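You operate a simulated robot arm through the tools that you are given. There is no shell and no other tool. Be economical: measure what you need, move in short steps, check, and stop when the job is done.

You run a simulated two-armed robot. Do the job below in one go: nothing can be reset, and whatever is moved stays where it is left.

TASK
Shut the drain, fill the tank to the high line and skim the floating nuts into the small basket.
Fine: slide the skimmer back.

Only the result counts: the job must be done as asked and must still hold three seconds after the hand-in. Knocking over, shifting, dropping, spilling or breaking anything else fails it.

THE ROBOT
Two 7-joint arms with two-finger grippers on one trunk, hanging from a carriage that runs on a gantry, over the field with the corners [-1164, -2658], [116, -2639], [76, 61], [-1204, 42] (x, y) and turns from -277 to 411 degrees about z. Base frame: it is fixed where the carriage stands at the start and does not move with it; the origin is on the floor, on the carriage's upright axis, x ahead of it, y to its left, z up. Lengths are in mm, angles in degrees, forces in N, time in s.
The left shoulder is at the start at [40, 158, 1276], the right one opposite. With the tool pointing down near the work surface each hand reaches from about 100 to 440 mm from the robot's upright axis, wherever it stands, measured 20 degrees to its own side. Places, roughly: drain lever [300, 400, 600]; pipe valve [500, 1000, 1000]; skimmer comb [400, 800, 900]; tank [200, 700, 800]; tap lever [100, 800, 1100]. Payload 1.96 kg a hand.
The TCP of each hand is the grasp point between the finger pads, 20 mm short of the fingertips. In the tool frame z runs along the fingers and y along their closing line. The gripper opens to 72 mm. The gripper's body begins 38 mm behind the TCP.
Orientation is that of the tool frame in the base frame, as a unit quaternion [x, y, z, w]. With the fingers straight down and closing along the base's y, the tool's x points along the base's -x, its y along +y and its z along -z.

THE INTERFACE
- The arms move only by the tool play_rows. It takes "left_steps", "right_steps" or both (then of equal length, played together; a hand with none holds still); each is a list of rows, each an object of numbers (a shift or turn left out is 0, a gripper value left out holds the last): "x", "y", "z": the shift along the tool's x, y, z in units of 40 mm (1.0 is 40 mm); "rx", "ry", "rz": the turn, a rotation vector about the tool's x, y, z in units of 6 degrees (1.0 is 6 degrees). In form: [{"x": .., "y": .., "z": .., "rx": .., "ry": .., "rz": ..}, ...]. A call has 1 to 8 rows; each row shifts and turns the commanded pose from where the row before left it, along the tool's axes as they then stand. "left_grip" and "right_grip" are, for a hand that has rows, the opening, from 0 (shut) to 1 (fully open), set as the call begins (left out, the last holds). A call with a number of a shift or a turn outside -1 to 1 is refused whole. Rows are played at 5 a second. More than 50 mm and 8.6 degrees between two rows, or a gripper value outside its range, and nothing of the call is played. Where a pose cannot be reached the arm comes as near as it can. A force on the tool above 50 N (or 10 N above the force at the start of the call, whichever is more), or a blocked arm, ends the call early, and 0.2 s more pass. Each finger travels about 45 mm/s and halts on what it meets, pressing with about 33 N; the grip force reading is that of the motor and also rises with nothing between the fingers. The clock runs only during rows and for 0.2 s after the last one: add rows that do not move to give the fingers time. It gives the time, the measured TCP pose, the force on the tool (base axes), the opening and the grip force at its end, in the units of the frame above (readings bear some noise), with the torque about the TCP (base axes, N m) and any sound that the robot's microphone picked up, and new pictures: "pictures" is both (left out), scene, wrist or none (wrist: the cameras of the hands that moved).
- Cameras (640 x 400 px; columns grow to the right, rows downward): "scene" is now at [212.2, 46.4, 1632.3]; the picture's right is [0.70, -0.71, 0.00], its down [-0.60, -0.59, -0.54] and it looks along [0.39, 0.38, -0.84] (base axes); focal length 250 px, centre (320, 200). "left" rides on the left gripper at [71, -19, -82] in its tool frame; the picture's right is [0.26, 0.97, 0.00], its down [-0.67, 0.18, -0.72] and it looks along [-0.69, 0.19, 0.70] (tool axes); focal length 280 px, centre (320, 200). "right" rides on the right gripper at [71, 19, -82] in its tool frame; the picture's right is [-0.26, 0.97, 0.00], its down [-0.67, -0.18, -0.72] and it looks along [-0.69, -0.19, 0.70] (tool axes); focal length 280 px, centre (320, 200). There is no depth. A picture from a camera that has moved, and an enlarged one, comes with that camera's place and axes in the base frame and with its lens.
- move_column(by): slides the trunk up (or, below 0, down) by that many mm; the arms and the scene camera ride with it, the base frame stays. It gives what a move gives, with no picture.
- base_move(legs): drives the robot by 1 to 6 legs, each [ahead, left, turn to the left] in mm, mm and degrees, along the robot's own axes; the way and the turn of a leg run together, so that a leg with both is an arc; at most 1500 mm and 180 degrees a leg. The arms and the cameras ride along, it lands a little off, and it stops where it bumps. It keeps to its track: a leg is cut to what the track allows. It gives what a move gives, and a new picture of the scene camera.
- pan_tilt(pan, tilt): turns the head with the scene camera to pan (to the left, within 86 degrees either way) and tilt (down, from -29 to 69), counted from straight ahead of the robot. It gives what a move gives, and a new picture of the scene camera.
- zoom(camera, box): a new picture of the part [left, top, right, bottom] of that camera's present view, enlarged. No time passes.
- close_job(): hands the job in; it is judged then, once.

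Work in short steps. Places have to be worked out from the pictures, the camera data and where the tool is seen: move nearer, look again, correct. Check each grasp and each placing, and mend what went wrong. You have 120 turns and 260 pictures in all, those below and enlarged ones among them. Open the grippers and draw the arms clear of the work before you hand the job in, unless the task says otherwise; then end with one line.

The tools are called after ">>>" by a JSON object that holds its "name" and its "arguments". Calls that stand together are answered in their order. play_rows: Moves the arms, as the interface text tells. Its arguments: {"type":"object","properties":{"left_steps":{"type":"array","items":{"type":"object","properties":{"x":{"type":"number"},"y":{"type":"number"},"z":{"type":"number"},"rx":{"type":"number"},"ry":{"type":"number"},"rz":{"type":"number"}}}},"left_grip":{"type":"number"},"right_steps":{"type":"array","items":{"type":"object","properties":{"x":{"type":"number"},"y":{"type":"number"},"z":{"type":"number"},"rx":{"type":"number"},"ry":{"type":"number"},"rz":{"type":"number"}}}},"right_grip":{"type":"number"},"pictures":{"type":"string","enum":["both","scene","wrist","none"]}},"required":[]} The other tools are called the same way: move_column (by) slides the trunk up or down; base_move (legs) drives the base; pan_tilt (pan, tilt) turns the head that bears the scene camera; zoom (camera, box) takes an enlarged picture of a part of a camera's view; close_job () hands the job in.

At the start:

```text
time_s: 0.0
left_eef_pos: [326.0, 336.3, 1336.3]
left_tool_rot: [0.0, 1.0, 0.001, 0.0]
left_wrist_force: [0.4, 0.0, -0.1]
left_torque: [0.0, -0.01, 0.02]
left_gripper_width: 72.0
left_grasp_force: 0.0
right_eef_pos: [311.3, 16.1, 1376.8]
right_tool_rot: [0.0, 1.0, -0.001, 0.0]
right_wrist_force: [-0.1, 0.4, 0.0]
right_torque: [-0.01, 0.0, 0.02]
right_gripper_width: 71.9
right_grasp_force: 0.0
trunk travel left (down, up): [-599.0, 241.0]
robot x, y, heading: [-1.1, -0.4, -0.1]
head pan, tilt: [44.8, 57.1]
```

scene: 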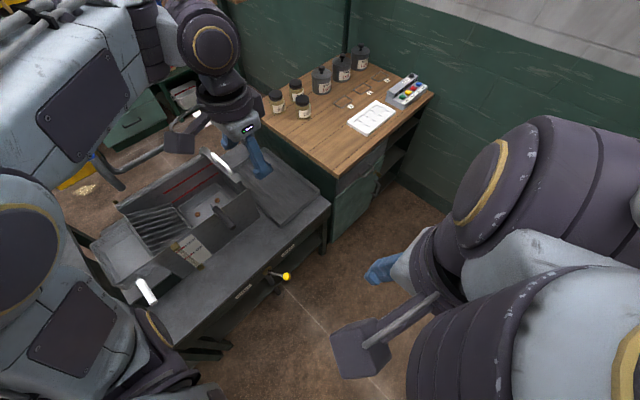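
right: 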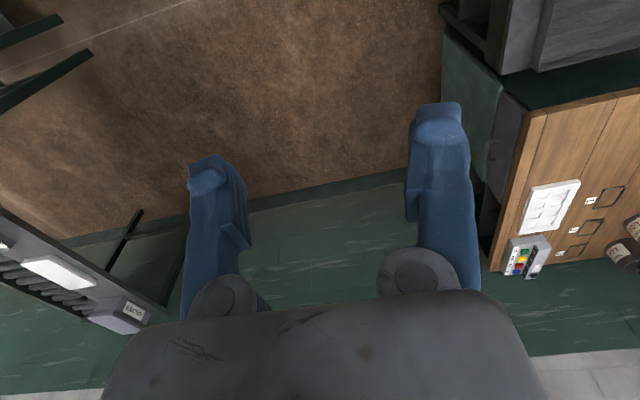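
left: 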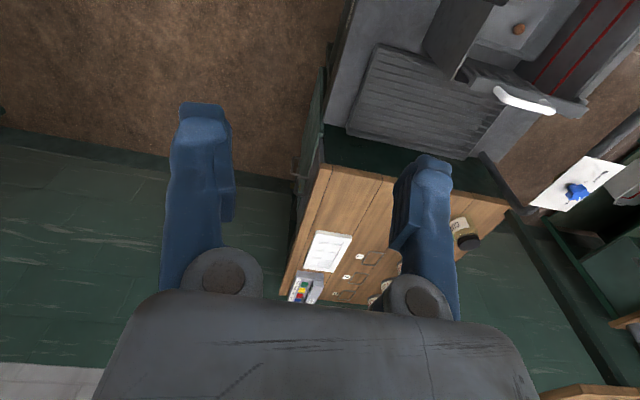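

The scene shows a tank bench to the left; I look closer at it before moving.

>>> {"name": "zoom", "arguments": {"camera": "scene", "box": [80, 120, 340, 360]}}

>>> {"name": "pan_tilt", "arguments": {"pan": 75, "tilt": 50}}

```text
1.67 times, centred on (210, 240) of scene
camera zoom: at [212.2, 46.4, 1632.3], right [0.7, -0.71, 0.0], down [-0.6, -0.59, -0.54], along [0.39, 0.38, -0.84], focal length 416 px, centre (503, 133)
```

zoom: 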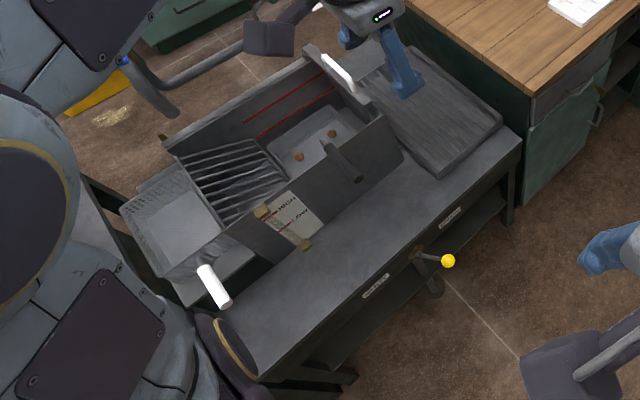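

```text
time_s: 0.9
left_eef_pos: [325.5, 336.8, 1336.0]
left_tool_rot: [0.0, 1.0, 0.0, 0.0]
left_wrist_force: [1.1, 0.1, -0.7]
left_torque: [0.01, 0.02, 0.0]
left_gripper_width: 71.8
left_grasp_force: 0.1
right_eef_pos: [311.1, 16.2, 1376.2]
right_tool_rot: [0.0, 1.0, 0.0, 0.0]
right_wrist_force: [-0.2, -0.1, -0.7]
right_torque: [0.01, -0.01, 0.03]
right_gripper_width: 72.1
right_grasp_force: 0.0
trunk travel left (down, up): [-599.0, 241.0]
robot x, y, heading: [-0.9, 0.1, -0.2]
head pan, tilt: [75.0, 50.0]
camera scene: at [182.6, 71.6, 1641.5], right [0.97, -0.26, 0.0], down [-0.2, -0.74, -0.64], along [0.17, 0.62, -0.77], focal length 250 px, centre (320, 200)
```

scene: 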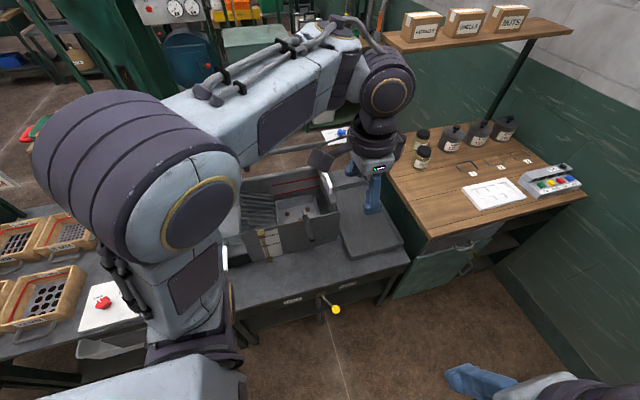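

The left arm hides the work. I turn the robot to face the bench (+y).

>>> {"name": "base_move", "arguments": {"legs": [[0, 0, 90]]}}

>>> {"name": "pan_tilt", "arguments": {"pan": -5, "tilt": 45}}

```text
time_s: 5.0
left_eef_pos: [-317.9, 345.1, 1335.5]
left_tool_rot: [-0.686, 0.728, 0.0, 0.0]
left_wrist_force: [0.7, -0.2, 0.0]
left_torque: [-0.03, 0.03, 0.02]
left_gripper_width: 71.9
left_grasp_force: 0.0
right_eef_pos: [1.9, 311.2, 1376.6]
right_tool_rot: [-0.687, 0.727, 0.0, 0.001]
right_wrist_force: [-0.2, 0.8, -0.2]
right_torque: [0.0, -0.01, -0.01]
right_gripper_width: 72.0
right_grasp_force: 0.1
trunk travel left (down, up): [-599.0, 241.0]
robot x, y, heading: [-1.2, 1.2, 86.5]
head pan, tilt: [75.0, 50.0]
camera scene: at [-61.0, 181.2, 1641.5], right [0.32, 0.95, 0.0], down [0.73, -0.24, -0.64], along [-0.61, 0.2, -0.77], focal length 250 px, centre (320, 200)
```

scene: 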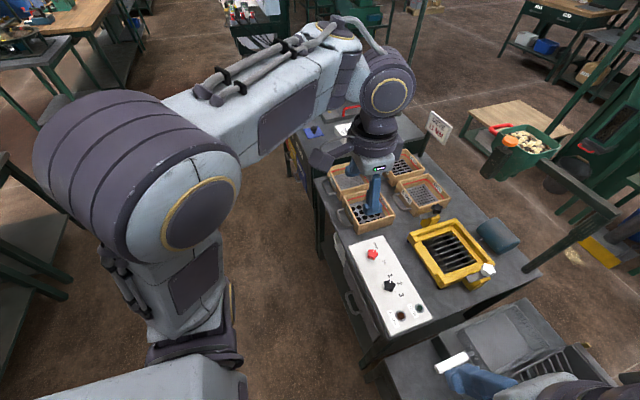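

```text
time_s: 6.6
left_eef_pos: [-317.0, 345.7, 1336.2]
left_tool_rot: [-0.685, 0.728, -0.001, -0.001]
left_wrist_force: [-0.5, -0.1, 0.3]
left_torque: [0.0, -0.03, -0.01]
left_gripper_width: 71.8
left_grasp_force: 0.0
right_eef_pos: [2.8, 309.8, 1376.0]
right_tool_rot: [-0.687, 0.727, 0.001, 0.0]
right_wrist_force: [-0.4, 0.3, -0.1]
right_torque: [0.0, 0.0, 0.02]
right_gripper_width: 72.0
right_grasp_force: 0.0
trunk travel left (down, up): [-599.0, 241.0]
robot x, y, heading: [2.9, 1.8, 86.8]
head pan, tilt: [-5.0, 45.0]
camera scene: at [23.9, 237.4, 1648.4], right [0.99, -0.15, 0.0], down [-0.1, -0.7, -0.71], along [0.1, 0.7, -0.71], focal length 250 px, centre (320, 200)
```

scene: 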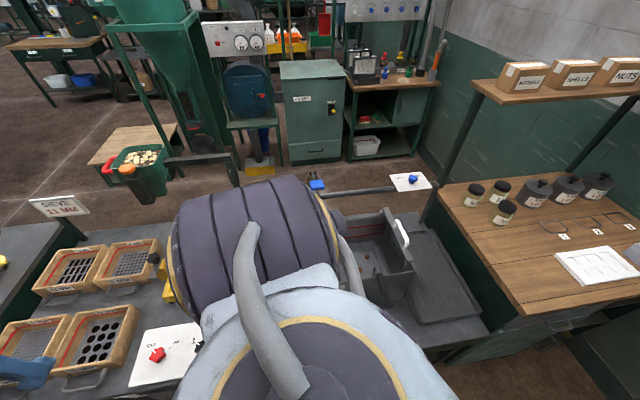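

The right arm hides the tank. I shift the right hand 240 mm to its right, then look.

>>> {"name": "play_rows", "arguments": {"right_steps": [{"y": -1}, {"y": -1}, {"y": -1}, {"y": -1}, {"y": -1}, {"y": -1}, {"y": -1}], "pictures": "scene"}}

```text
time_s: 8.2
left_eef_pos: [-316.6, 344.0, 1334.9]
left_tool_rot: [-0.686, 0.728, 0.0, 0.0]
left_wrist_force: [-0.4, 0.6, 0.2]
left_torque: [-0.01, 0.01, -0.01]
left_gripper_width: 71.9
left_grasp_force: 0.1
right_eef_pos: [275.7, 318.3, 1355.9]
right_tool_rot: [-0.687, 0.727, -0.001, -0.001]
right_wrist_force: [-0.1, 0.5, -0.1]
right_torque: [0.0, -0.03, 0.02]
right_gripper_width: 71.9
right_grasp_force: 0.1
right hand out of reach, approached as far as the arm can: row 4, 5, 6, 7
trunk travel left (down, up): [-599.0, 241.0]
robot x, y, heading: [-0.5, 0.9, 86.6]
head pan, tilt: [-5.0, 45.0]
camera scene: at [24.0, 237.4, 1648.4], right [0.99, -0.15, 0.0], down [-0.1, -0.7, -0.71], along [0.1, 0.7, -0.71], focal length 250 px, centre (320, 200)
```

scene: 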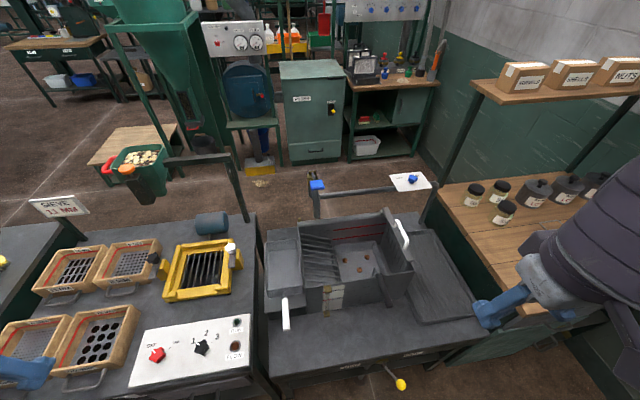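

Clear view now; zooming on the tank.

>>> {"name": "zoom", "arguments": {"camera": "scene", "box": [250, 200, 450, 325]}}

>>> {"name": "zoom", "arguments": {"camera": "scene", "box": [290, 150, 450, 250]}}

>>> {"name": "zoom", "arguments": {"camera": "scene", "box": [260, 300, 420, 400]}}

```text
3.20 times, centred on (350, 262) of scene
camera zoom: at [24.0, 237.4, 1648.4], right [0.99, -0.15, 0.0], down [-0.1, -0.7, -0.71], along [0.1, 0.7, -0.71], focal length 798 px, centre (224, 0)
```

zoom: 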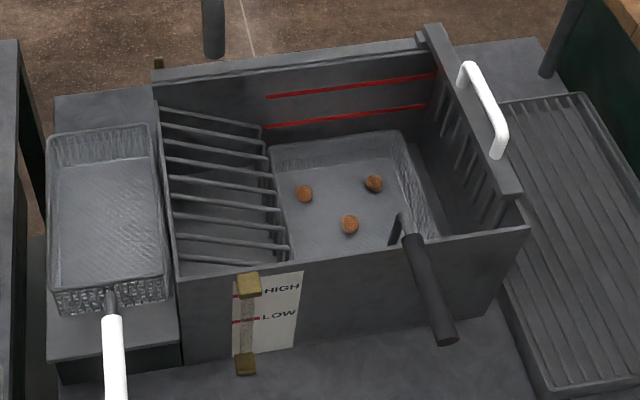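

```text
4.00 times, centred on (370, 200) of scene
camera zoom: at [24.0, 237.4, 1648.4], right [0.99, -0.15, 0.0], down [-0.1, -0.7, -0.71], along [0.1, 0.7, -0.71], focal length 998 px, centre (120, 200)
```

zoom: 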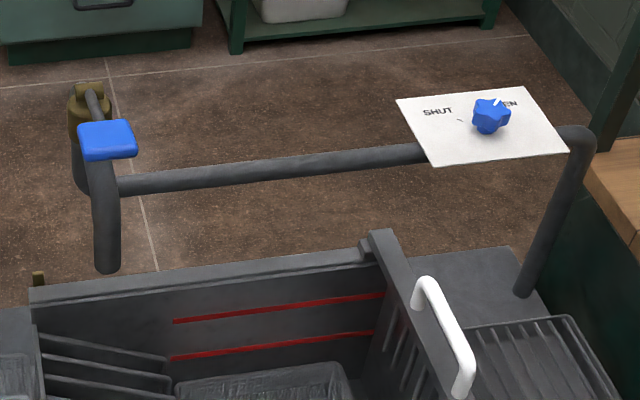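

```text
4.00 times, centred on (340, 350) of scene
camera zoom: at [24.0, 237.4, 1648.4], right [0.99, -0.15, 0.0], down [-0.1, -0.7, -0.71], along [0.1, 0.7, -0.71], focal length 998 px, centre (240, -400)
```

zoom: 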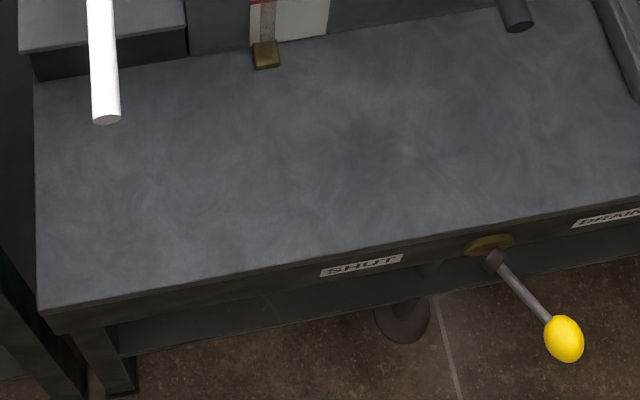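

Layout worked out: drain knob ≈(333,359,554), skimmer handle ≈(392,741,927), tap lever ≈(100,830,1100). I bring the right hand back in, then drive to the track's near corner with heading ~30° so the left shoulder faces the bench.

>>> {"name": "play_rows", "arguments": {"right_steps": [{"y": 1}, {"y": 1}, {"y": 1}, {"y": 1}, {"y": 1}], "pictures": "none"}}

>>> {"name": "base_move", "arguments": {"legs": [[55, -70, 0], [0, 0, -56]]}}

>>> {"name": "pan_tilt", "arguments": {"pan": 35, "tilt": 45}}

```text
time_s: 9.4
left_eef_pos: [-317.3, 344.6, 1335.6]
left_tool_rot: [-0.686, 0.728, 0.0, 0.0]
left_wrist_force: [0.2, -0.1, -1.0]
left_torque: [-0.01, 0.0, 0.0]
left_gripper_width: 71.9
left_grasp_force: 0.1
right_eef_pos: [76.6, 332.8, 1360.3]
right_tool_rot: [-0.686, 0.728, -0.001, 0.0]
right_wrist_force: [-0.5, -0.5, -0.3]
right_torque: [0.03, 0.02, 0.03]
right_gripper_width: 72.2
right_grasp_force: 0.0
trunk travel left (down, up): [-599.0, 241.0]
robot x, y, heading: [0.7, 1.3, 86.7]
head pan, tilt: [-5.0, 45.0]
```

```text
time_s: 12.9
left_eef_pos: [165.0, 509.8, 1335.7]
left_tool_rot: [-0.279, 0.96, 0.0, 0.0]
left_wrist_force: [0.0, 0.4, -0.2]
left_torque: [-0.02, 0.03, -0.03]
left_gripper_width: 71.9
left_grasp_force: 0.1
right_eef_pos: [385.4, 181.5, 1360.6]
right_tool_rot: [-0.28, 0.96, 0.0, 0.0]
right_wrist_force: [-0.5, 0.6, 0.2]
right_torque: [0.0, 0.0, -0.01]
right_gripper_width: 72.1
right_grasp_force: 0.0
trunk travel left (down, up): [-599.0, 241.0]
robot x, y, heading: [72.8, 49.4, 32.4]
head pan, tilt: [-5.0, 45.0]
camera scene: at [280.5, 170.9, 1648.4], right [0.46, -0.89, 0.0], down [-0.63, -0.32, -0.71], along [0.63, 0.32, -0.71], focal length 250 px, centre (320, 200)
```

scene: 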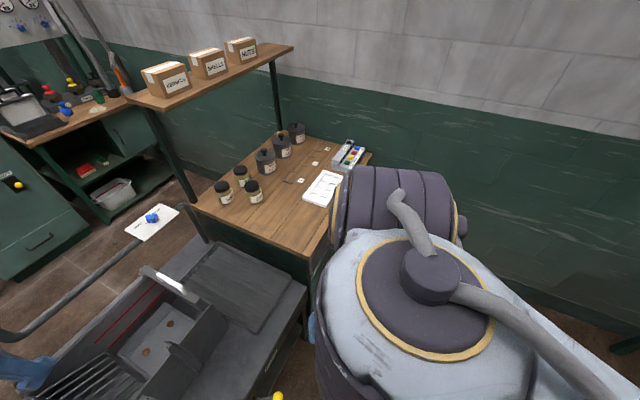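

```text
time_s: 14.0
left_eef_pos: [165.4, 509.1, 1335.4]
left_tool_rot: [-0.279, 0.96, -0.001, 0.0]
left_wrist_force: [-0.8, 0.8, -0.2]
left_torque: [-0.01, 0.01, 0.02]
left_gripper_width: 72.2
left_grasp_force: 0.1
right_eef_pos: [385.8, 182.7, 1360.1]
right_tool_rot: [-0.28, 0.96, -0.001, 0.001]
right_wrist_force: [-0.7, -0.1, 0.3]
right_torque: [0.0, 0.01, 0.0]
right_gripper_width: 71.7
right_grasp_force: 0.0
trunk travel left (down, up): [-599.0, 241.0]
robot x, y, heading: [71.4, 49.3, 32.2]
head pan, tilt: [35.0, 45.0]
camera scene: at [239.7, 208.5, 1648.4], right [0.92, -0.39, 0.0], down [-0.27, -0.65, -0.71], along [0.27, 0.65, -0.71], focal length 250 px, centre (320, 200)
```

scene: 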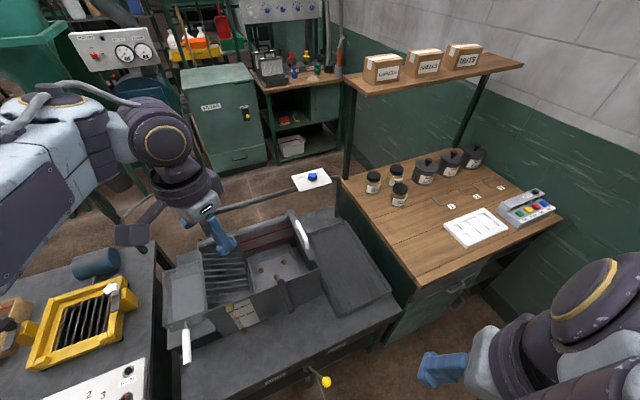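

Good spot. I zoom the pipe valve and drain lever.

>>> {"name": "zoom", "arguments": {"camera": "scene", "box": [280, 160, 344, 200]}}

>>> {"name": "zoom", "arguments": {"camera": "scene", "box": [240, 325, 368, 400]}}

```text
10.00 times, centred on (312, 180) of scene
camera zoom: at [239.7, 208.5, 1648.4], right [0.92, -0.39, 0.0], down [-0.27, -0.65, -0.71], along [0.27, 0.65, -0.71], focal length 2495 px, centre (400, 400)
```

zoom: 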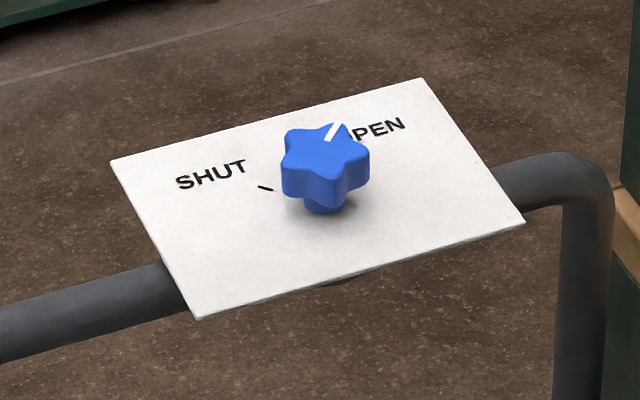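

```text
5.00 times, centred on (304, 362) of scene
camera zoom: at [239.7, 208.5, 1648.4], right [0.92, -0.39, 0.0], down [-0.27, -0.65, -0.71], along [0.27, 0.65, -0.71], focal length 1248 px, centre (400, -612)
```

zoom: 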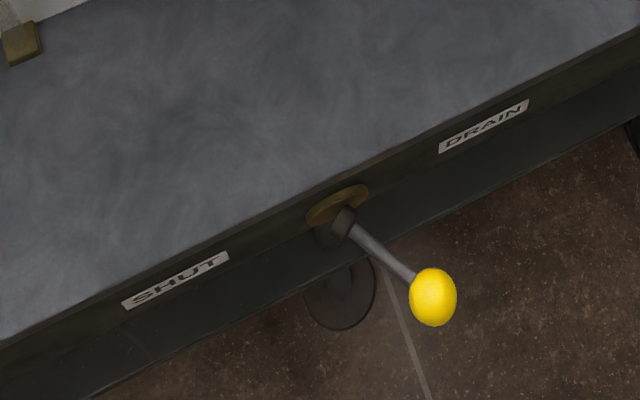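

Pipe valve is already at OPEN. I bring the left hand over the free space to the right of the drain knob, with the right hand drawing aside.

>>> {"name": "play_rows", "arguments": {"left_steps": [{"x": -0.35, "y": -1}, {"x": -0.35, "y": -1}, {"x": -0.35, "y": -1}, {"x": -0.35, "y": -1}, {"x": -0.35, "y": -1}, {"x": -0.35, "y": -1}], "right_steps": [{"x": 0.4, "y": -0.8}, {"x": 0.4, "y": -0.8}, {"x": 0.4, "y": -0.8}, {"x": 0.4, "y": -0.8}, {"x": 0.4, "y": -0.8}, {"x": 0.4, "y": -0.8}], "left_grip": 0, "pictures": "none"}}

>>> {"name": "move_column", "arguments": {"by": -350}}

>>> {"name": "pan_tilt", "arguments": {"pan": 35, "tilt": 50}}

```text
time_s: 15.4
left_eef_pos: [365.9, 350.9, 1332.9]
left_tool_rot: [-0.279, 0.96, -0.001, 0.0]
left_wrist_force: [0.8, 0.3, 0.0]
left_torque: [0.0, -0.01, 0.02]
left_gripper_width: 0.0
left_grasp_force: 29.7
right_eef_pos: [413.0, 16.0, 1305.3]
right_tool_rot: [-0.278, 0.96, 0.0, 0.0]
right_wrist_force: [-0.7, -0.2, 0.0]
right_torque: [-0.01, -0.01, 0.01]
right_gripper_width: 72.0
right_grasp_force: 0.1
right hand out of reach, approached as far as the arm can: row 3, 4, 5, 6
trunk travel left (down, up): [-599.0, 241.0]
robot x, y, heading: [68.5, 48.0, 32.6]
head pan, tilt: [35.0, 45.0]
```

```text
time_s: 18.8
left_eef_pos: [364.0, 350.9, 983.7]
left_tool_rot: [-0.278, 0.961, 0.0, 0.0]
left_wrist_force: [0.3, 0.1, -0.8]
left_torque: [0.02, 0.03, 0.0]
left_gripper_width: 0.0
left_grasp_force: 29.7
right_eef_pos: [414.7, 17.1, 955.6]
right_tool_rot: [-0.279, 0.96, 0.0, 0.001]
right_wrist_force: [-1.0, -0.4, 0.8]
right_torque: [0.01, 0.0, 0.01]
right_gripper_width: 72.2
right_grasp_force: 0.1
trunk travel left (down, up): [-249.0, 591.0]
robot x, y, heading: [69.5, 47.5, 32.5]
head pan, tilt: [35.0, 45.0]
```

```text
time_s: 19.4
left_eef_pos: [364.6, 350.6, 984.3]
left_tool_rot: [-0.278, 0.96, 0.0, 0.0]
left_wrist_force: [-0.2, -0.5, 0.0]
left_torque: [-0.02, -0.03, 0.02]
left_gripper_width: 0.0
left_grasp_force: 29.7
right_eef_pos: [413.2, 18.6, 954.6]
right_tool_rot: [-0.279, 0.96, 0.0, 0.001]
right_wrist_force: [-0.2, 0.3, -0.7]
right_torque: [0.03, 0.02, 0.01]
right_gripper_width: 72.1
right_grasp_force: 0.0
trunk travel left (down, up): [-249.0, 591.0]
robot x, y, heading: [68.5, 49.1, 32.2]
head pan, tilt: [35.0, 50.0]
camera scene: at [238.0, 204.6, 1291.5], right [0.92, -0.39, 0.0], down [-0.29, -0.71, -0.64], along [0.25, 0.59, -0.77], focal length 250 px, centre (320, 200)
```

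scene: 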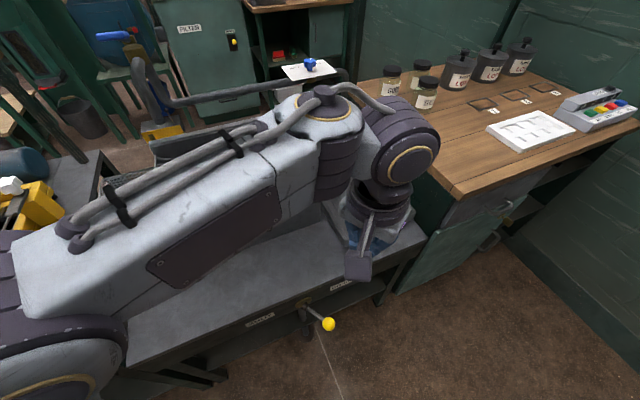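

The lever is reachable directly below. I lower the trunk another 200 mm and recheck the clearance.

>>> {"name": "move_column", "arguments": {"by": -200}}

>>> {"name": "pan_tilt", "arguments": {"pan": 25, "tilt": 55}}

>>> {"name": "zoom", "arguments": {"camera": "left", "box": [0, 0, 640, 400]}}

```text
time_s: 21.6
left_eef_pos: [364.2, 351.0, 783.0]
left_tool_rot: [-0.278, 0.961, 0.001, 0.001]
left_wrist_force: [0.1, 0.2, 0.3]
left_torque: [-0.02, 0.01, -0.01]
left_gripper_width: 0.1
left_grasp_force: 29.6
right_eef_pos: [414.9, 17.7, 755.1]
right_tool_rot: [-0.279, 0.96, 0.0, 0.0]
right_wrist_force: [-0.7, -0.1, -0.5]
right_torque: [0.01, -0.01, 0.03]
right_gripper_width: 72.0
right_grasp_force: 0.0
trunk travel left (down, up): [-49.0, 791.0]
robot x, y, heading: [68.6, 52.8, 32.4]
head pan, tilt: [35.0, 50.0]
```

```text
time_s: 22.3
left_eef_pos: [363.7, 349.9, 782.7]
left_tool_rot: [-0.278, 0.96, 0.0, 0.0]
left_wrist_force: [0.4, -0.3, -0.2]
left_torque: [0.02, -0.01, 0.0]
left_gripper_width: 0.0
left_grasp_force: 29.3
right_eef_pos: [414.1, 16.9, 755.1]
right_tool_rot: [-0.278, 0.961, 0.0, 0.001]
right_wrist_force: [1.1, -0.4, -0.5]
right_torque: [-0.02, 0.03, 0.01]
right_gripper_width: 72.1
right_grasp_force: 0.0
trunk travel left (down, up): [-49.0, 791.0]
robot x, y, heading: [70.2, 46.7, 32.5]
head pan, tilt: [25.0, 55.0]
camera scene: at [247.2, 194.3, 1085.0], right [0.84, -0.54, 0.0], down [-0.44, -0.69, -0.57], along [0.31, 0.48, -0.82], focal length 250 px, centre (320, 200)
```

scene: 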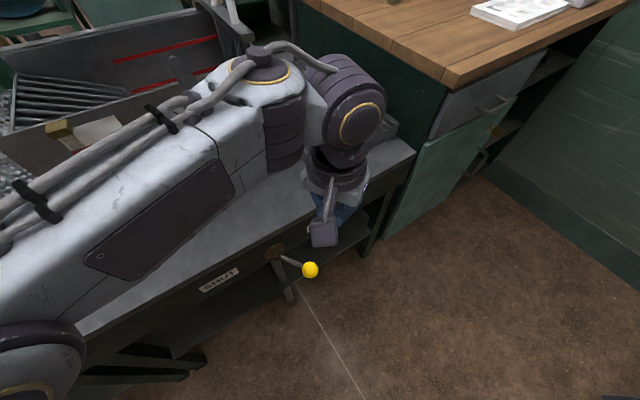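

```text
1.00 times, centred on (320, 200) of left (not enlarged: the box is as wide or as high as the picture)
camera zoom: at [314.6, 295.7, 864.4], right [-0.74, 0.68, 0.0], down [0.47, 0.52, 0.72], along [0.48, 0.53, -0.7], focal length 280 px, centre (320, 200)
```

zoom: 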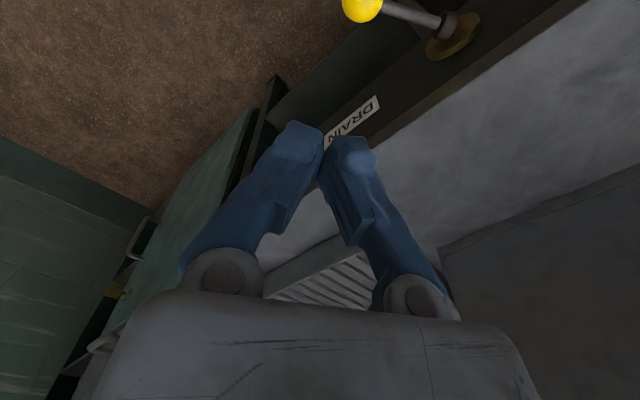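

Knob confirmed near (330,361,554). I descend just to its right with closed fingers.

>>> {"name": "play_rows", "arguments": {"left_steps": [{"x": -0.32, "y": -0.2, "z": 0.8}, {"z": 0.95}, {"z": 0.95}, {"z": 0.95}, {"z": 0.95}, {"z": 0.95}]}}

```text
time_s: 23.7
left_eef_pos: [382.2, 349.1, 565.0]
left_tool_rot: [-0.278, 0.961, -0.001, 0.0]
left_wrist_force: [0.0, 0.2, -0.9]
left_torque: [0.0, 0.0, 0.01]
left_gripper_width: 0.0
left_grasp_force: 29.5
right_eef_pos: [414.3, 16.9, 754.8]
right_tool_rot: [-0.278, 0.96, -0.001, 0.0]
right_wrist_force: [0.5, 0.2, 0.0]
right_torque: [0.0, 0.02, 0.01]
right_gripper_width: 71.9
right_grasp_force: 0.0
trunk travel left (down, up): [-49.0, 791.0]
robot x, y, heading: [71.7, 49.4, 32.5]
head pan, tilt: [25.0, 55.0]
camera scene: at [247.3, 194.1, 1085.0], right [0.84, -0.54, 0.0], down [-0.44, -0.69, -0.57], along [0.31, 0.48, -0.82], focal length 250 px, centre (320, 200)
camera left: at [331.7, 294.4, 645.8], right [-0.74, 0.68, 0.0], down [0.47, 0.52, 0.72], along [0.48, 0.53, -0.7], focal length 280 px, centre (320, 200)
```

scene: 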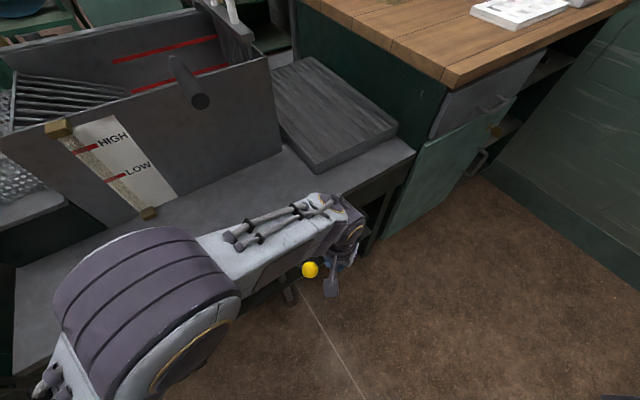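
left: 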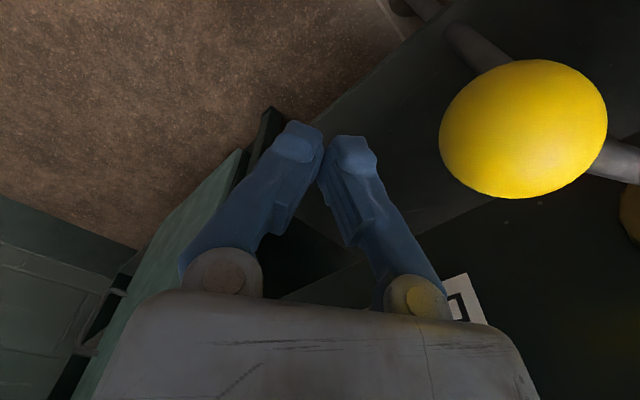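

Fingers are right of the knob at the proper height. I push it left (−x) gently.

>>> {"name": "play_rows", "arguments": {"left_steps": [{"x": 0.42, "y": 0.27}, {"x": 0.45, "y": 0.2}, {"x": 0.42, "y": 0.27}, {"x": 0.42, "y": 0.27}]}}

```text
time_s: 24.7
left_eef_pos: [299.7, 347.5, 562.6]
left_tool_rot: [-0.279, 0.96, 0.0, 0.0]
left_wrist_force: [0.1, -0.4, -0.4]
left_torque: [-0.01, -0.03, -0.01]
left_gripper_width: 0.0
left_grasp_force: 29.2
right_eef_pos: [414.2, 17.5, 755.3]
right_tool_rot: [-0.278, 0.961, 0.0, 0.0]
right_wrist_force: [-0.9, 0.9, -0.6]
right_torque: [-0.01, -0.02, 0.01]
right_gripper_width: 71.9
right_grasp_force: 0.0
trunk travel left (down, up): [-49.0, 791.0]
robot x, y, heading: [68.6, 53.5, 32.4]
head pan, tilt: [25.0, 55.0]
camera scene: at [246.9, 194.3, 1084.9], right [0.84, -0.54, 0.0], down [-0.44, -0.69, -0.57], along [0.31, 0.48, -0.82], focal length 250 px, centre (320, 200)
camera left: at [249.2, 292.6, 643.2], right [-0.74, 0.67, 0.0], down [0.47, 0.52, 0.72], along [0.48, 0.53, -0.7], focal length 280 px, centre (320, 200)
```

scene: 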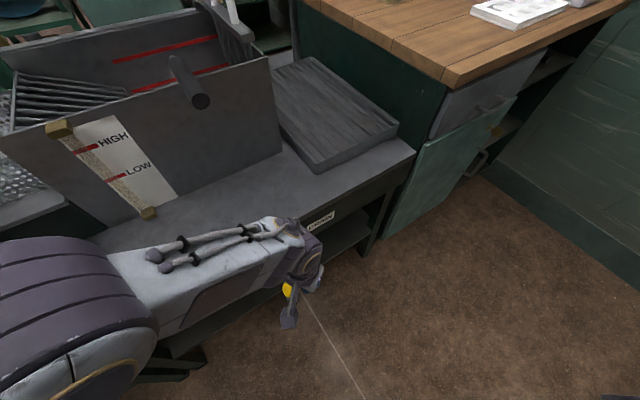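
left: 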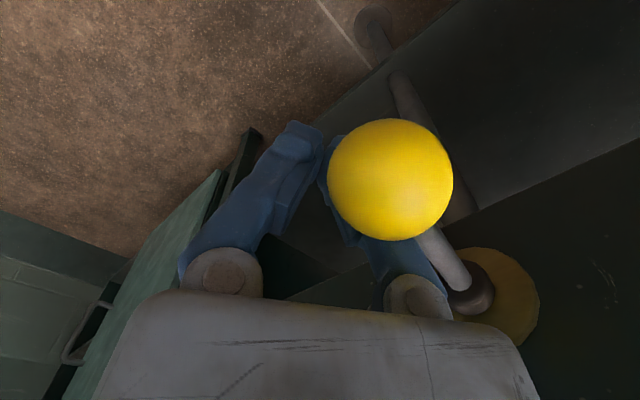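

The lever swings freely. I push further left, following the arc until a stop is felt.

>>> {"name": "play_rows", "arguments": {"left_steps": [{"x": 0.42, "y": 0.27}, {"x": 0.36, "y": 0.37}, {"x": 0.3, "y": 0.45}]}}

```text
time_s: 25.5
left_eef_pos: [272.7, 348.6, 563.5]
left_tool_rot: [-0.269, 0.963, -0.009, 0.016]
left_wrist_force: [45.5, -15.3, -1.3]
left_torque: [0.16, 0.92, -0.4]
left_gripper_width: 0.0
left_grasp_force: 29.5
right_eef_pos: [424.8, 13.3, 758.0]
right_tool_rot: [-0.276, 0.961, -0.003, 0.004]
right_wrist_force: [-0.4, -0.6, -0.1]
right_torque: [-0.02, 0.0, -0.02]
right_gripper_width: 71.9
right_grasp_force: 0.1
trunk travel left (down, up): [-49.0, 791.0]
robot x, y, heading: [69.8, 52.8, 32.0]
head pan, tilt: [25.0, 55.0]
stopped in row 3 (left hand): the force on the tool passed its limit at 62 N (the readings are from after the stop); the commanded pose is now the measured one
camera scene: at [257.4, 190.5, 1085.6], right [0.84, -0.54, 0.01], down [-0.44, -0.69, -0.58], along [0.32, 0.48, -0.82], focal length 250 px, centre (320, 200)
camera left: at [218.1, 296.0, 642.6], right [-0.72, 0.69, -0.03], down [0.46, 0.51, 0.73], along [0.52, 0.51, -0.68], focal length 280 px, centre (320, 200)
```

scene: 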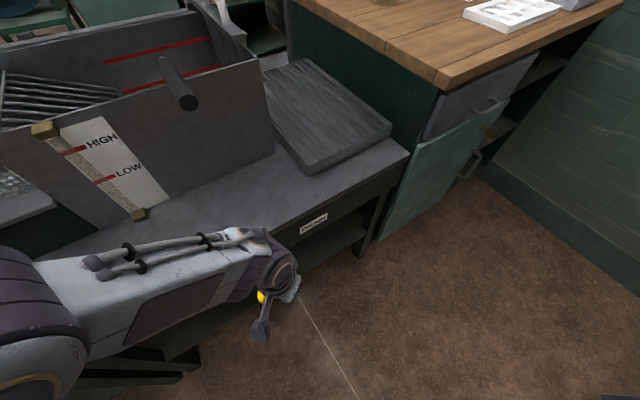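
left: 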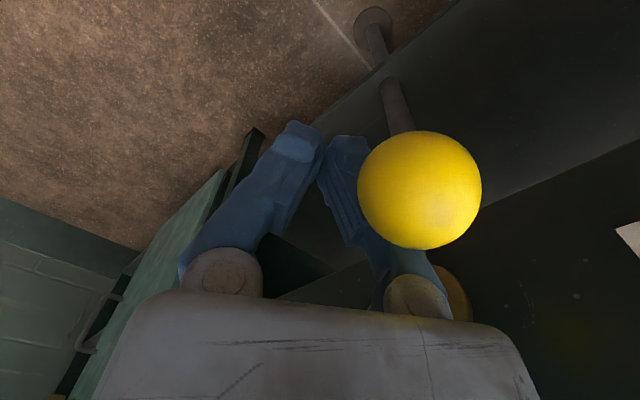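

A hard stop was reached at an angle mirroring the starting one. I back off to the right and check that the lever stays.

>>> {"name": "play_rows", "arguments": {"left_steps": [{"x": -0.3, "y": -0.6}, {"x": -0.5, "y": -0.6}, {"x": -0.5, "y": -0.6}, {"x": -0.5, "y": -0.4}, {"z": -0.8}, {"z": -1}, {"z": -1}, {"z": -1}]}}

```text
time_s: 27.3
left_eef_pos: [362.7, 316.0, 718.0]
left_tool_rot: [-0.274, 0.962, -0.003, 0.005]
left_wrist_force: [0.2, -0.1, -0.5]
left_torque: [0.03, 0.05, -0.02]
left_gripper_width: 0.1
left_grasp_force: 29.1
right_eef_pos: [414.3, 16.8, 754.7]
right_tool_rot: [-0.278, 0.961, 0.0, 0.001]
right_wrist_force: [0.6, -0.3, 0.3]
right_torque: [0.01, -0.04, -0.01]
right_gripper_width: 72.1
right_grasp_force: 0.0
trunk travel left (down, up): [-49.0, 791.0]
robot x, y, heading: [68.8, 51.9, 31.9]
head pan, tilt: [25.0, 55.0]
camera scene: at [248.2, 193.9, 1084.9], right [0.84, -0.54, 0.0], down [-0.44, -0.69, -0.57], along [0.31, 0.48, -0.82], focal length 250 px, centre (320, 200)
camera left: at [310.9, 261.3, 797.8], right [-0.73, 0.68, -0.01], down [0.47, 0.51, 0.72], along [0.5, 0.52, -0.69], focal length 280 px, centre (320, 200)
```

scene: 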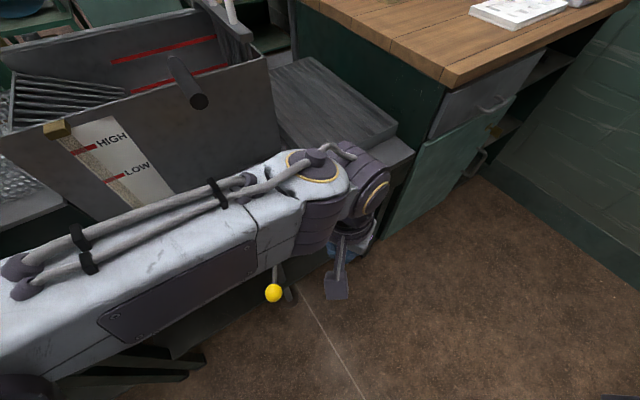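
left: 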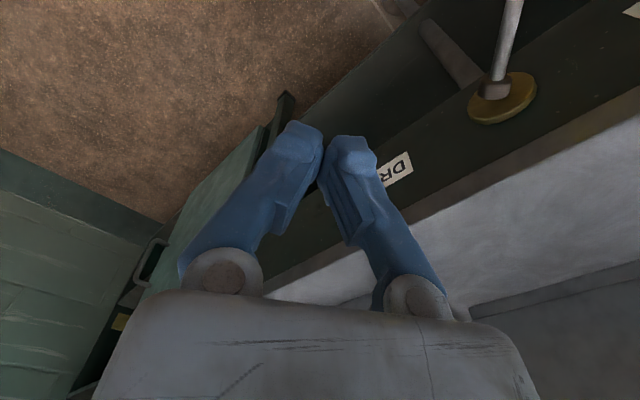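

The lever stays to the SHUT side (knob now ≈(244,358)). Next the tap: I raise the trunk and look at the spout.

>>> {"name": "move_column", "arguments": {"by": 430}}

>>> {"name": "pan_tilt", "arguments": {"pan": 62, "tilt": 35}}

```text
refused: 430 is not a number from -400 to 400
```

```text
time_s: 28.3
left_eef_pos: [363.0, 315.9, 716.8]
left_tool_rot: [-0.273, 0.962, -0.003, 0.008]
left_wrist_force: [0.2, 0.5, 0.3]
left_torque: [-0.02, -0.01, 0.0]
left_gripper_width: 0.2
left_grasp_force: 29.7
right_eef_pos: [414.4, 15.7, 754.9]
right_tool_rot: [-0.279, 0.96, 0.0, 0.0]
right_wrist_force: [-0.2, 1.0, -0.6]
right_torque: [0.0, -0.02, 0.0]
right_gripper_width: 71.7
right_grasp_force: 0.1
trunk travel left (down, up): [-49.0, 791.0]
robot x, y, heading: [70.9, 49.0, 32.1]
head pan, tilt: [62.0, 35.0]
camera scene: at [202.9, 220.8, 1113.2], right [1.0, 0.07, 0.0], down [0.04, -0.57, -0.82], along [-0.06, 0.82, -0.57], focal length 250 px, centre (320, 200)
```

scene: 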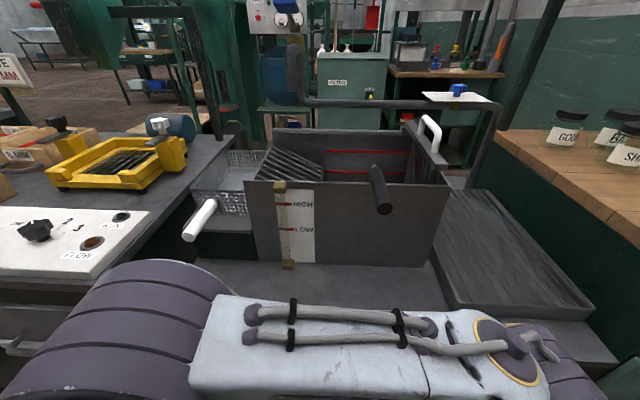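

Very useful view; zooming the spout and the tank.

>>> {"name": "zoom", "arguments": {"camera": "scene", "box": [240, 10, 400, 110]}}

>>> {"name": "zoom", "arguments": {"camera": "scene", "box": [175, 100, 465, 281]}}

```text
4.00 times, centred on (320, 60) of scene
camera zoom: at [202.9, 220.8, 1113.2], right [1.0, 0.07, 0.0], down [0.04, -0.57, -0.82], along [-0.06, 0.82, -0.57], focal length 998 px, centre (320, 760)
```

zoom: 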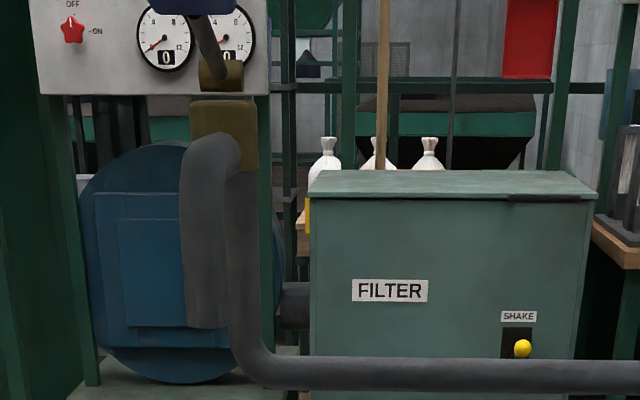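

```text
2.21 times, centred on (320, 190) of scene
camera zoom: at [202.9, 220.8, 1113.2], right [1.0, 0.07, 0.0], down [0.04, -0.57, -0.82], along [-0.06, 0.82, -0.57], focal length 551 px, centre (320, 221)
```

zoom: 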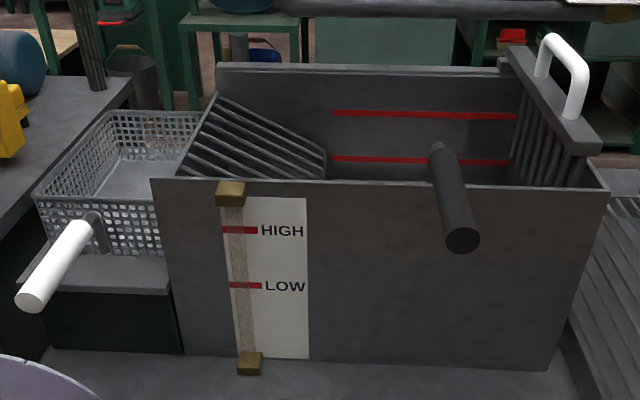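

The tap lever is just above the frame; I raise the trunk 300 mm and look at it.

>>> {"name": "move_column", "arguments": {"by": 300}}

>>> {"name": "pan_tilt", "arguments": {"pan": 65, "tilt": 30}}

>>> {"name": "zoom", "arguments": {"camera": "scene", "box": [220, 70, 380, 170]}}

```text
time_s: 31.3
left_eef_pos: [363.0, 315.3, 1016.4]
left_tool_rot: [-0.274, 0.962, -0.003, 0.007]
left_wrist_force: [0.5, 0.4, -0.9]
left_torque: [-0.01, -0.02, -0.01]
left_gripper_width: 0.0
left_grasp_force: 29.7
right_eef_pos: [414.2, 16.5, 1055.3]
right_tool_rot: [-0.278, 0.96, 0.001, 0.0]
right_wrist_force: [0.1, 0.4, 0.6]
right_torque: [0.03, 0.03, 0.03]
right_gripper_width: 71.9
right_grasp_force: 0.0
trunk travel left (down, up): [-349.0, 491.0]
robot x, y, heading: [74.9, 49.1, 32.0]
head pan, tilt: [62.0, 35.0]
```

```text
time_s: 32.0
left_eef_pos: [363.5, 316.2, 1017.8]
left_tool_rot: [-0.274, 0.962, -0.004, 0.006]
left_wrist_force: [0.1, 0.3, 0.2]
left_torque: [0.02, 0.0, 0.02]
left_gripper_width: 0.0
left_grasp_force: 29.7
right_eef_pos: [415.0, 15.8, 1054.4]
right_tool_rot: [-0.278, 0.961, 0.0, 0.0]
right_wrist_force: [-0.2, 0.5, 0.2]
right_torque: [0.02, 0.03, -0.02]
right_gripper_width: 72.0
right_grasp_force: 0.2
trunk travel left (down, up): [-349.0, 491.0]
robot x, y, heading: [73.1, 51.6, 32.0]
head pan, tilt: [65.0, 30.0]
camera scene: at [197.9, 222.7, 1421.0], right [0.99, 0.13, 0.0], down [0.06, -0.5, -0.87], along [-0.11, 0.86, -0.5], focal length 250 px, centre (320, 200)
```

scene: 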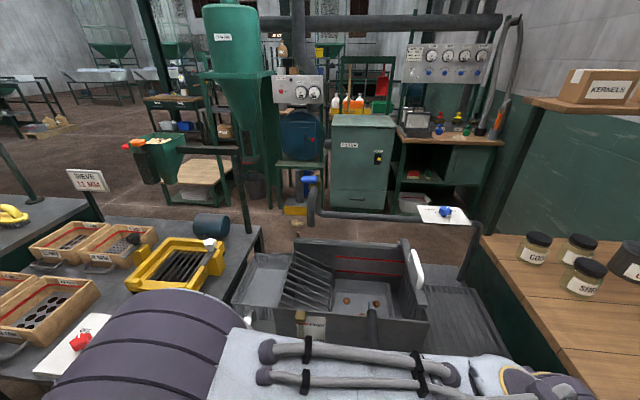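

```text
4.00 times, centred on (300, 120) of scene
camera zoom: at [197.9, 222.7, 1421.0], right [0.99, 0.13, 0.0], down [0.06, -0.5, -0.87], along [-0.11, 0.86, -0.5], focal length 998 px, centre (400, 520)
```

zoom: 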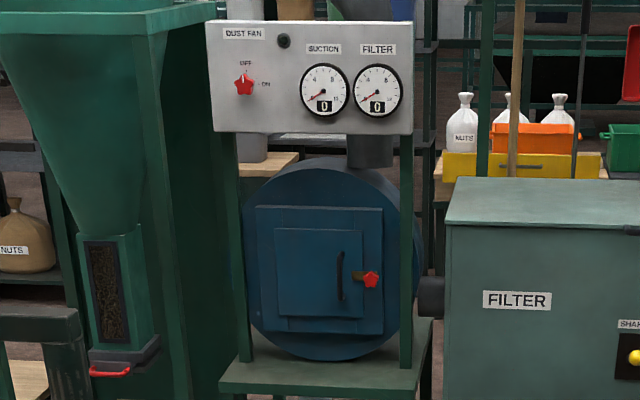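

Now the tap itself, at about (310,185).

>>> {"name": "zoom", "arguments": {"camera": "scene", "box": [280, 160, 360, 240]}}

>>> {"name": "pan_tilt", "arguments": {"pan": 65, "tilt": 45}}

```text
5.00 times, centred on (320, 200) of scene
camera zoom: at [197.9, 222.7, 1421.0], right [0.99, 0.13, 0.0], down [0.06, -0.5, -0.87], along [-0.11, 0.86, -0.5], focal length 1248 px, centre (320, 200)
```

zoom: 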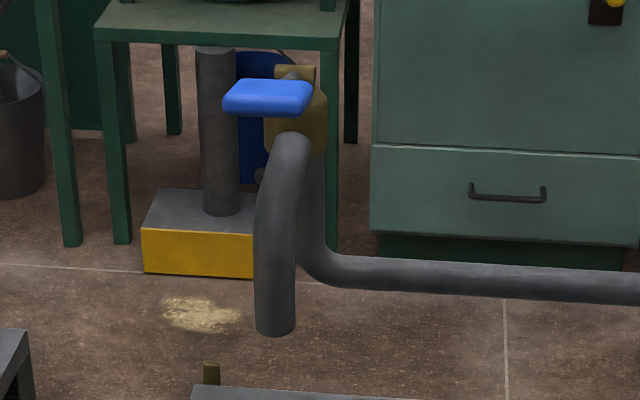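

```text
time_s: 32.8
left_eef_pos: [363.4, 315.7, 1017.7]
left_tool_rot: [-0.274, 0.962, -0.003, 0.008]
left_wrist_force: [0.1, 0.3, -0.2]
left_torque: [-0.02, 0.02, -0.02]
left_gripper_width: 0.1
left_grasp_force: 29.7
right_eef_pos: [414.5, 15.6, 1055.0]
right_tool_rot: [-0.278, 0.961, 0.0, 0.0]
right_wrist_force: [0.3, 0.5, -0.3]
right_torque: [0.01, 0.0, -0.01]
right_gripper_width: 71.8
right_grasp_force: 0.3
trunk travel left (down, up): [-349.0, 491.0]
robot x, y, heading: [69.2, 51.2, 32.1]
head pan, tilt: [65.0, 45.0]
camera scene: at [199.0, 213.7, 1398.4], right [0.99, 0.13, 0.0], down [0.09, -0.7, -0.71], along [-0.09, 0.7, -0.71], focal length 250 px, centre (320, 200)
```

scene: 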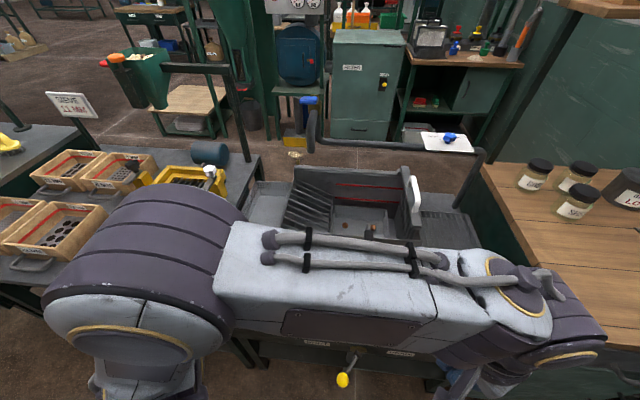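

>>> {"name": "zoom", "arguments": {"camera": "scene", "box": [280, 80, 360, 160]}}

```text
5.00 times, centred on (320, 120) of scene
camera zoom: at [199.0, 213.7, 1398.4], right [0.99, 0.13, 0.0], down [0.09, -0.7, -0.71], along [-0.09, 0.7, -0.71], focal length 1248 px, centre (320, 600)
```

zoom: 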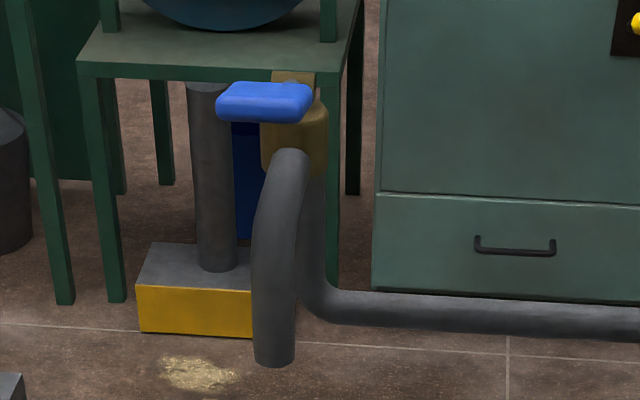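

Tap paddle ≈(97,819,1132), hinged at a brass block behind it, lever pointing toward us and slightly up; spout right beneath. I raise the trunk and carry the left hand to (120,500), then yaw it toward +y.

>>> {"name": "move_column", "arguments": {"by": 180}}

>>> {"name": "play_rows", "arguments": {"left_steps": [{"x": 0.34, "y": 0.89}, {"x": 0.34, "y": 0.89}, {"x": 0.34, "y": 0.89}, {"x": 0.34, "y": 0.89}, {"x": 0.34, "y": 0.89}, {"x": 0.34, "y": 0.89}, {"x": 0.34, "y": 0.89}, {"x": 0.34, "y": 0.89}], "pictures": "none"}}

>>> {"name": "play_rows", "arguments": {"left_steps": [{"rz": -1}, {"rz": -1}, {"rz": -1}, {"rz": -1}, {"rz": -1}, {"rz": -1}, {"rz": -1}, {"rz": -1}], "pictures": "scene"}}

```text
time_s: 34.8
left_eef_pos: [363.3, 315.7, 1197.7]
left_tool_rot: [-0.274, 0.962, -0.004, 0.008]
left_wrist_force: [-0.2, 0.1, -0.3]
left_torque: [0.01, -0.04, 0.0]
left_gripper_width: 0.0
left_grasp_force: 30.2
right_eef_pos: [414.7, 17.9, 1235.4]
right_tool_rot: [-0.278, 0.961, 0.001, 0.0]
right_wrist_force: [0.2, -0.7, 0.4]
right_torque: [0.02, 0.02, 0.01]
right_gripper_width: 72.2
right_grasp_force: 0.0
trunk travel left (down, up): [-529.0, 311.0]
robot x, y, heading: [72.6, 51.5, 32.1]
head pan, tilt: [65.0, 45.0]
```

```text
time_s: 36.5
left_eef_pos: [156.0, 506.9, 1179.0]
left_tool_rot: [-0.273, 0.962, -0.002, 0.007]
left_wrist_force: [-0.1, -0.3, 1.0]
left_torque: [0.0, 0.0, -0.01]
left_gripper_width: 0.1
left_grasp_force: 30.1
left hand out of reach, approached as far as the arm can: row 7, 8
right_eef_pos: [413.6, 17.3, 1234.3]
right_tool_rot: [-0.278, 0.96, 0.0, -0.001]
right_wrist_force: [-0.3, -0.1, -0.2]
right_torque: [0.05, 0.04, 0.01]
right_gripper_width: 71.9
right_grasp_force: 0.0
trunk travel left (down, up): [-529.0, 311.0]
robot x, y, heading: [76.0, 50.7, 32.0]
head pan, tilt: [65.0, 45.0]
```

```text
time_s: 38.4
left_eef_pos: [155.1, 507.2, 1178.7]
left_tool_rot: [-0.643, 0.766, -0.006, 0.004]
left_wrist_force: [0.3, -0.3, 0.4]
left_torque: [-0.04, 0.01, 0.02]
left_gripper_width: 0.0
left_grasp_force: 29.6
right_eef_pos: [414.9, 16.0, 1235.7]
right_tool_rot: [-0.278, 0.96, -0.001, 0.0]
right_wrist_force: [-0.7, 0.4, 0.4]
right_torque: [-0.01, 0.0, -0.01]
right_gripper_width: 72.1
right_grasp_force: 0.0
trunk travel left (down, up): [-529.0, 311.0]
robot x, y, heading: [69.2, 50.1, 32.3]
head pan, tilt: [65.0, 45.0]
camera scene: at [199.0, 213.7, 1578.4], right [0.99, 0.13, 0.0], down [0.09, -0.7, -0.71], along [-0.09, 0.7, -0.71], focal length 250 px, centre (320, 200)
```

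scene: 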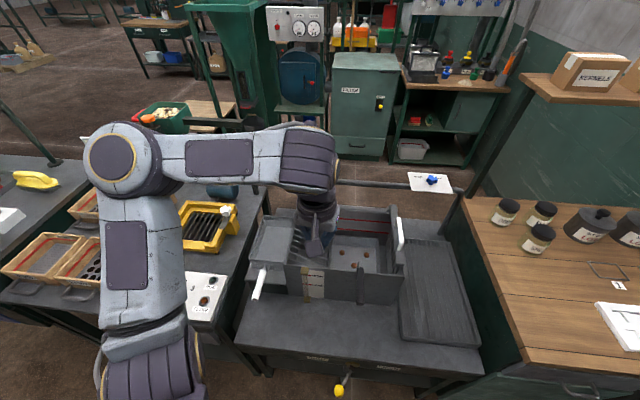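

The arm is limited with the tool pointing down; I pitch the hand forward (toward +y) by 48° at the same spot.

>>> {"name": "play_rows", "arguments": {"left_steps": [{"ry": -1}, {"ry": -1}, {"ry": -1}, {"ry": -1}, {"ry": -1}, {"ry": -1}, {"ry": -1}, {"ry": -1}], "pictures": "scene"}}

```text
time_s: 40.1
left_eef_pos: [170.7, 508.9, 1169.7]
left_tool_rot: [-0.588, 0.698, 0.256, 0.318]
left_wrist_force: [-0.1, -0.6, -0.5]
left_torque: [-0.03, -0.01, 0.0]
left_gripper_width: 0.0
left_grasp_force: 29.7
left hand out of reach, approached as far as the arm can: row 1, 2, 3, 5
right_eef_pos: [414.4, 16.2, 1236.3]
right_tool_rot: [-0.278, 0.96, 0.0, 0.0]
right_wrist_force: [1.0, -0.3, -0.2]
right_torque: [0.0, -0.03, 0.0]
right_gripper_width: 71.9
right_grasp_force: 0.0
trunk travel left (down, up): [-529.0, 311.0]
robot x, y, heading: [70.1, 52.7, 32.2]
head pan, tilt: [65.0, 45.0]
camera scene: at [199.1, 213.6, 1578.4], right [0.99, 0.13, 0.0], down [0.09, -0.7, -0.71], along [-0.09, 0.7, -0.71], focal length 250 px, centre (320, 200)
```

scene: 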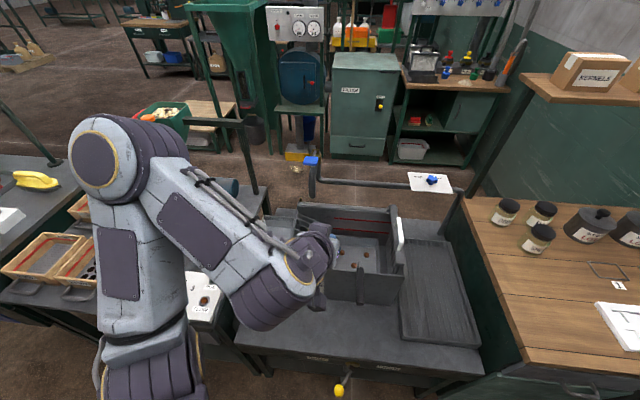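

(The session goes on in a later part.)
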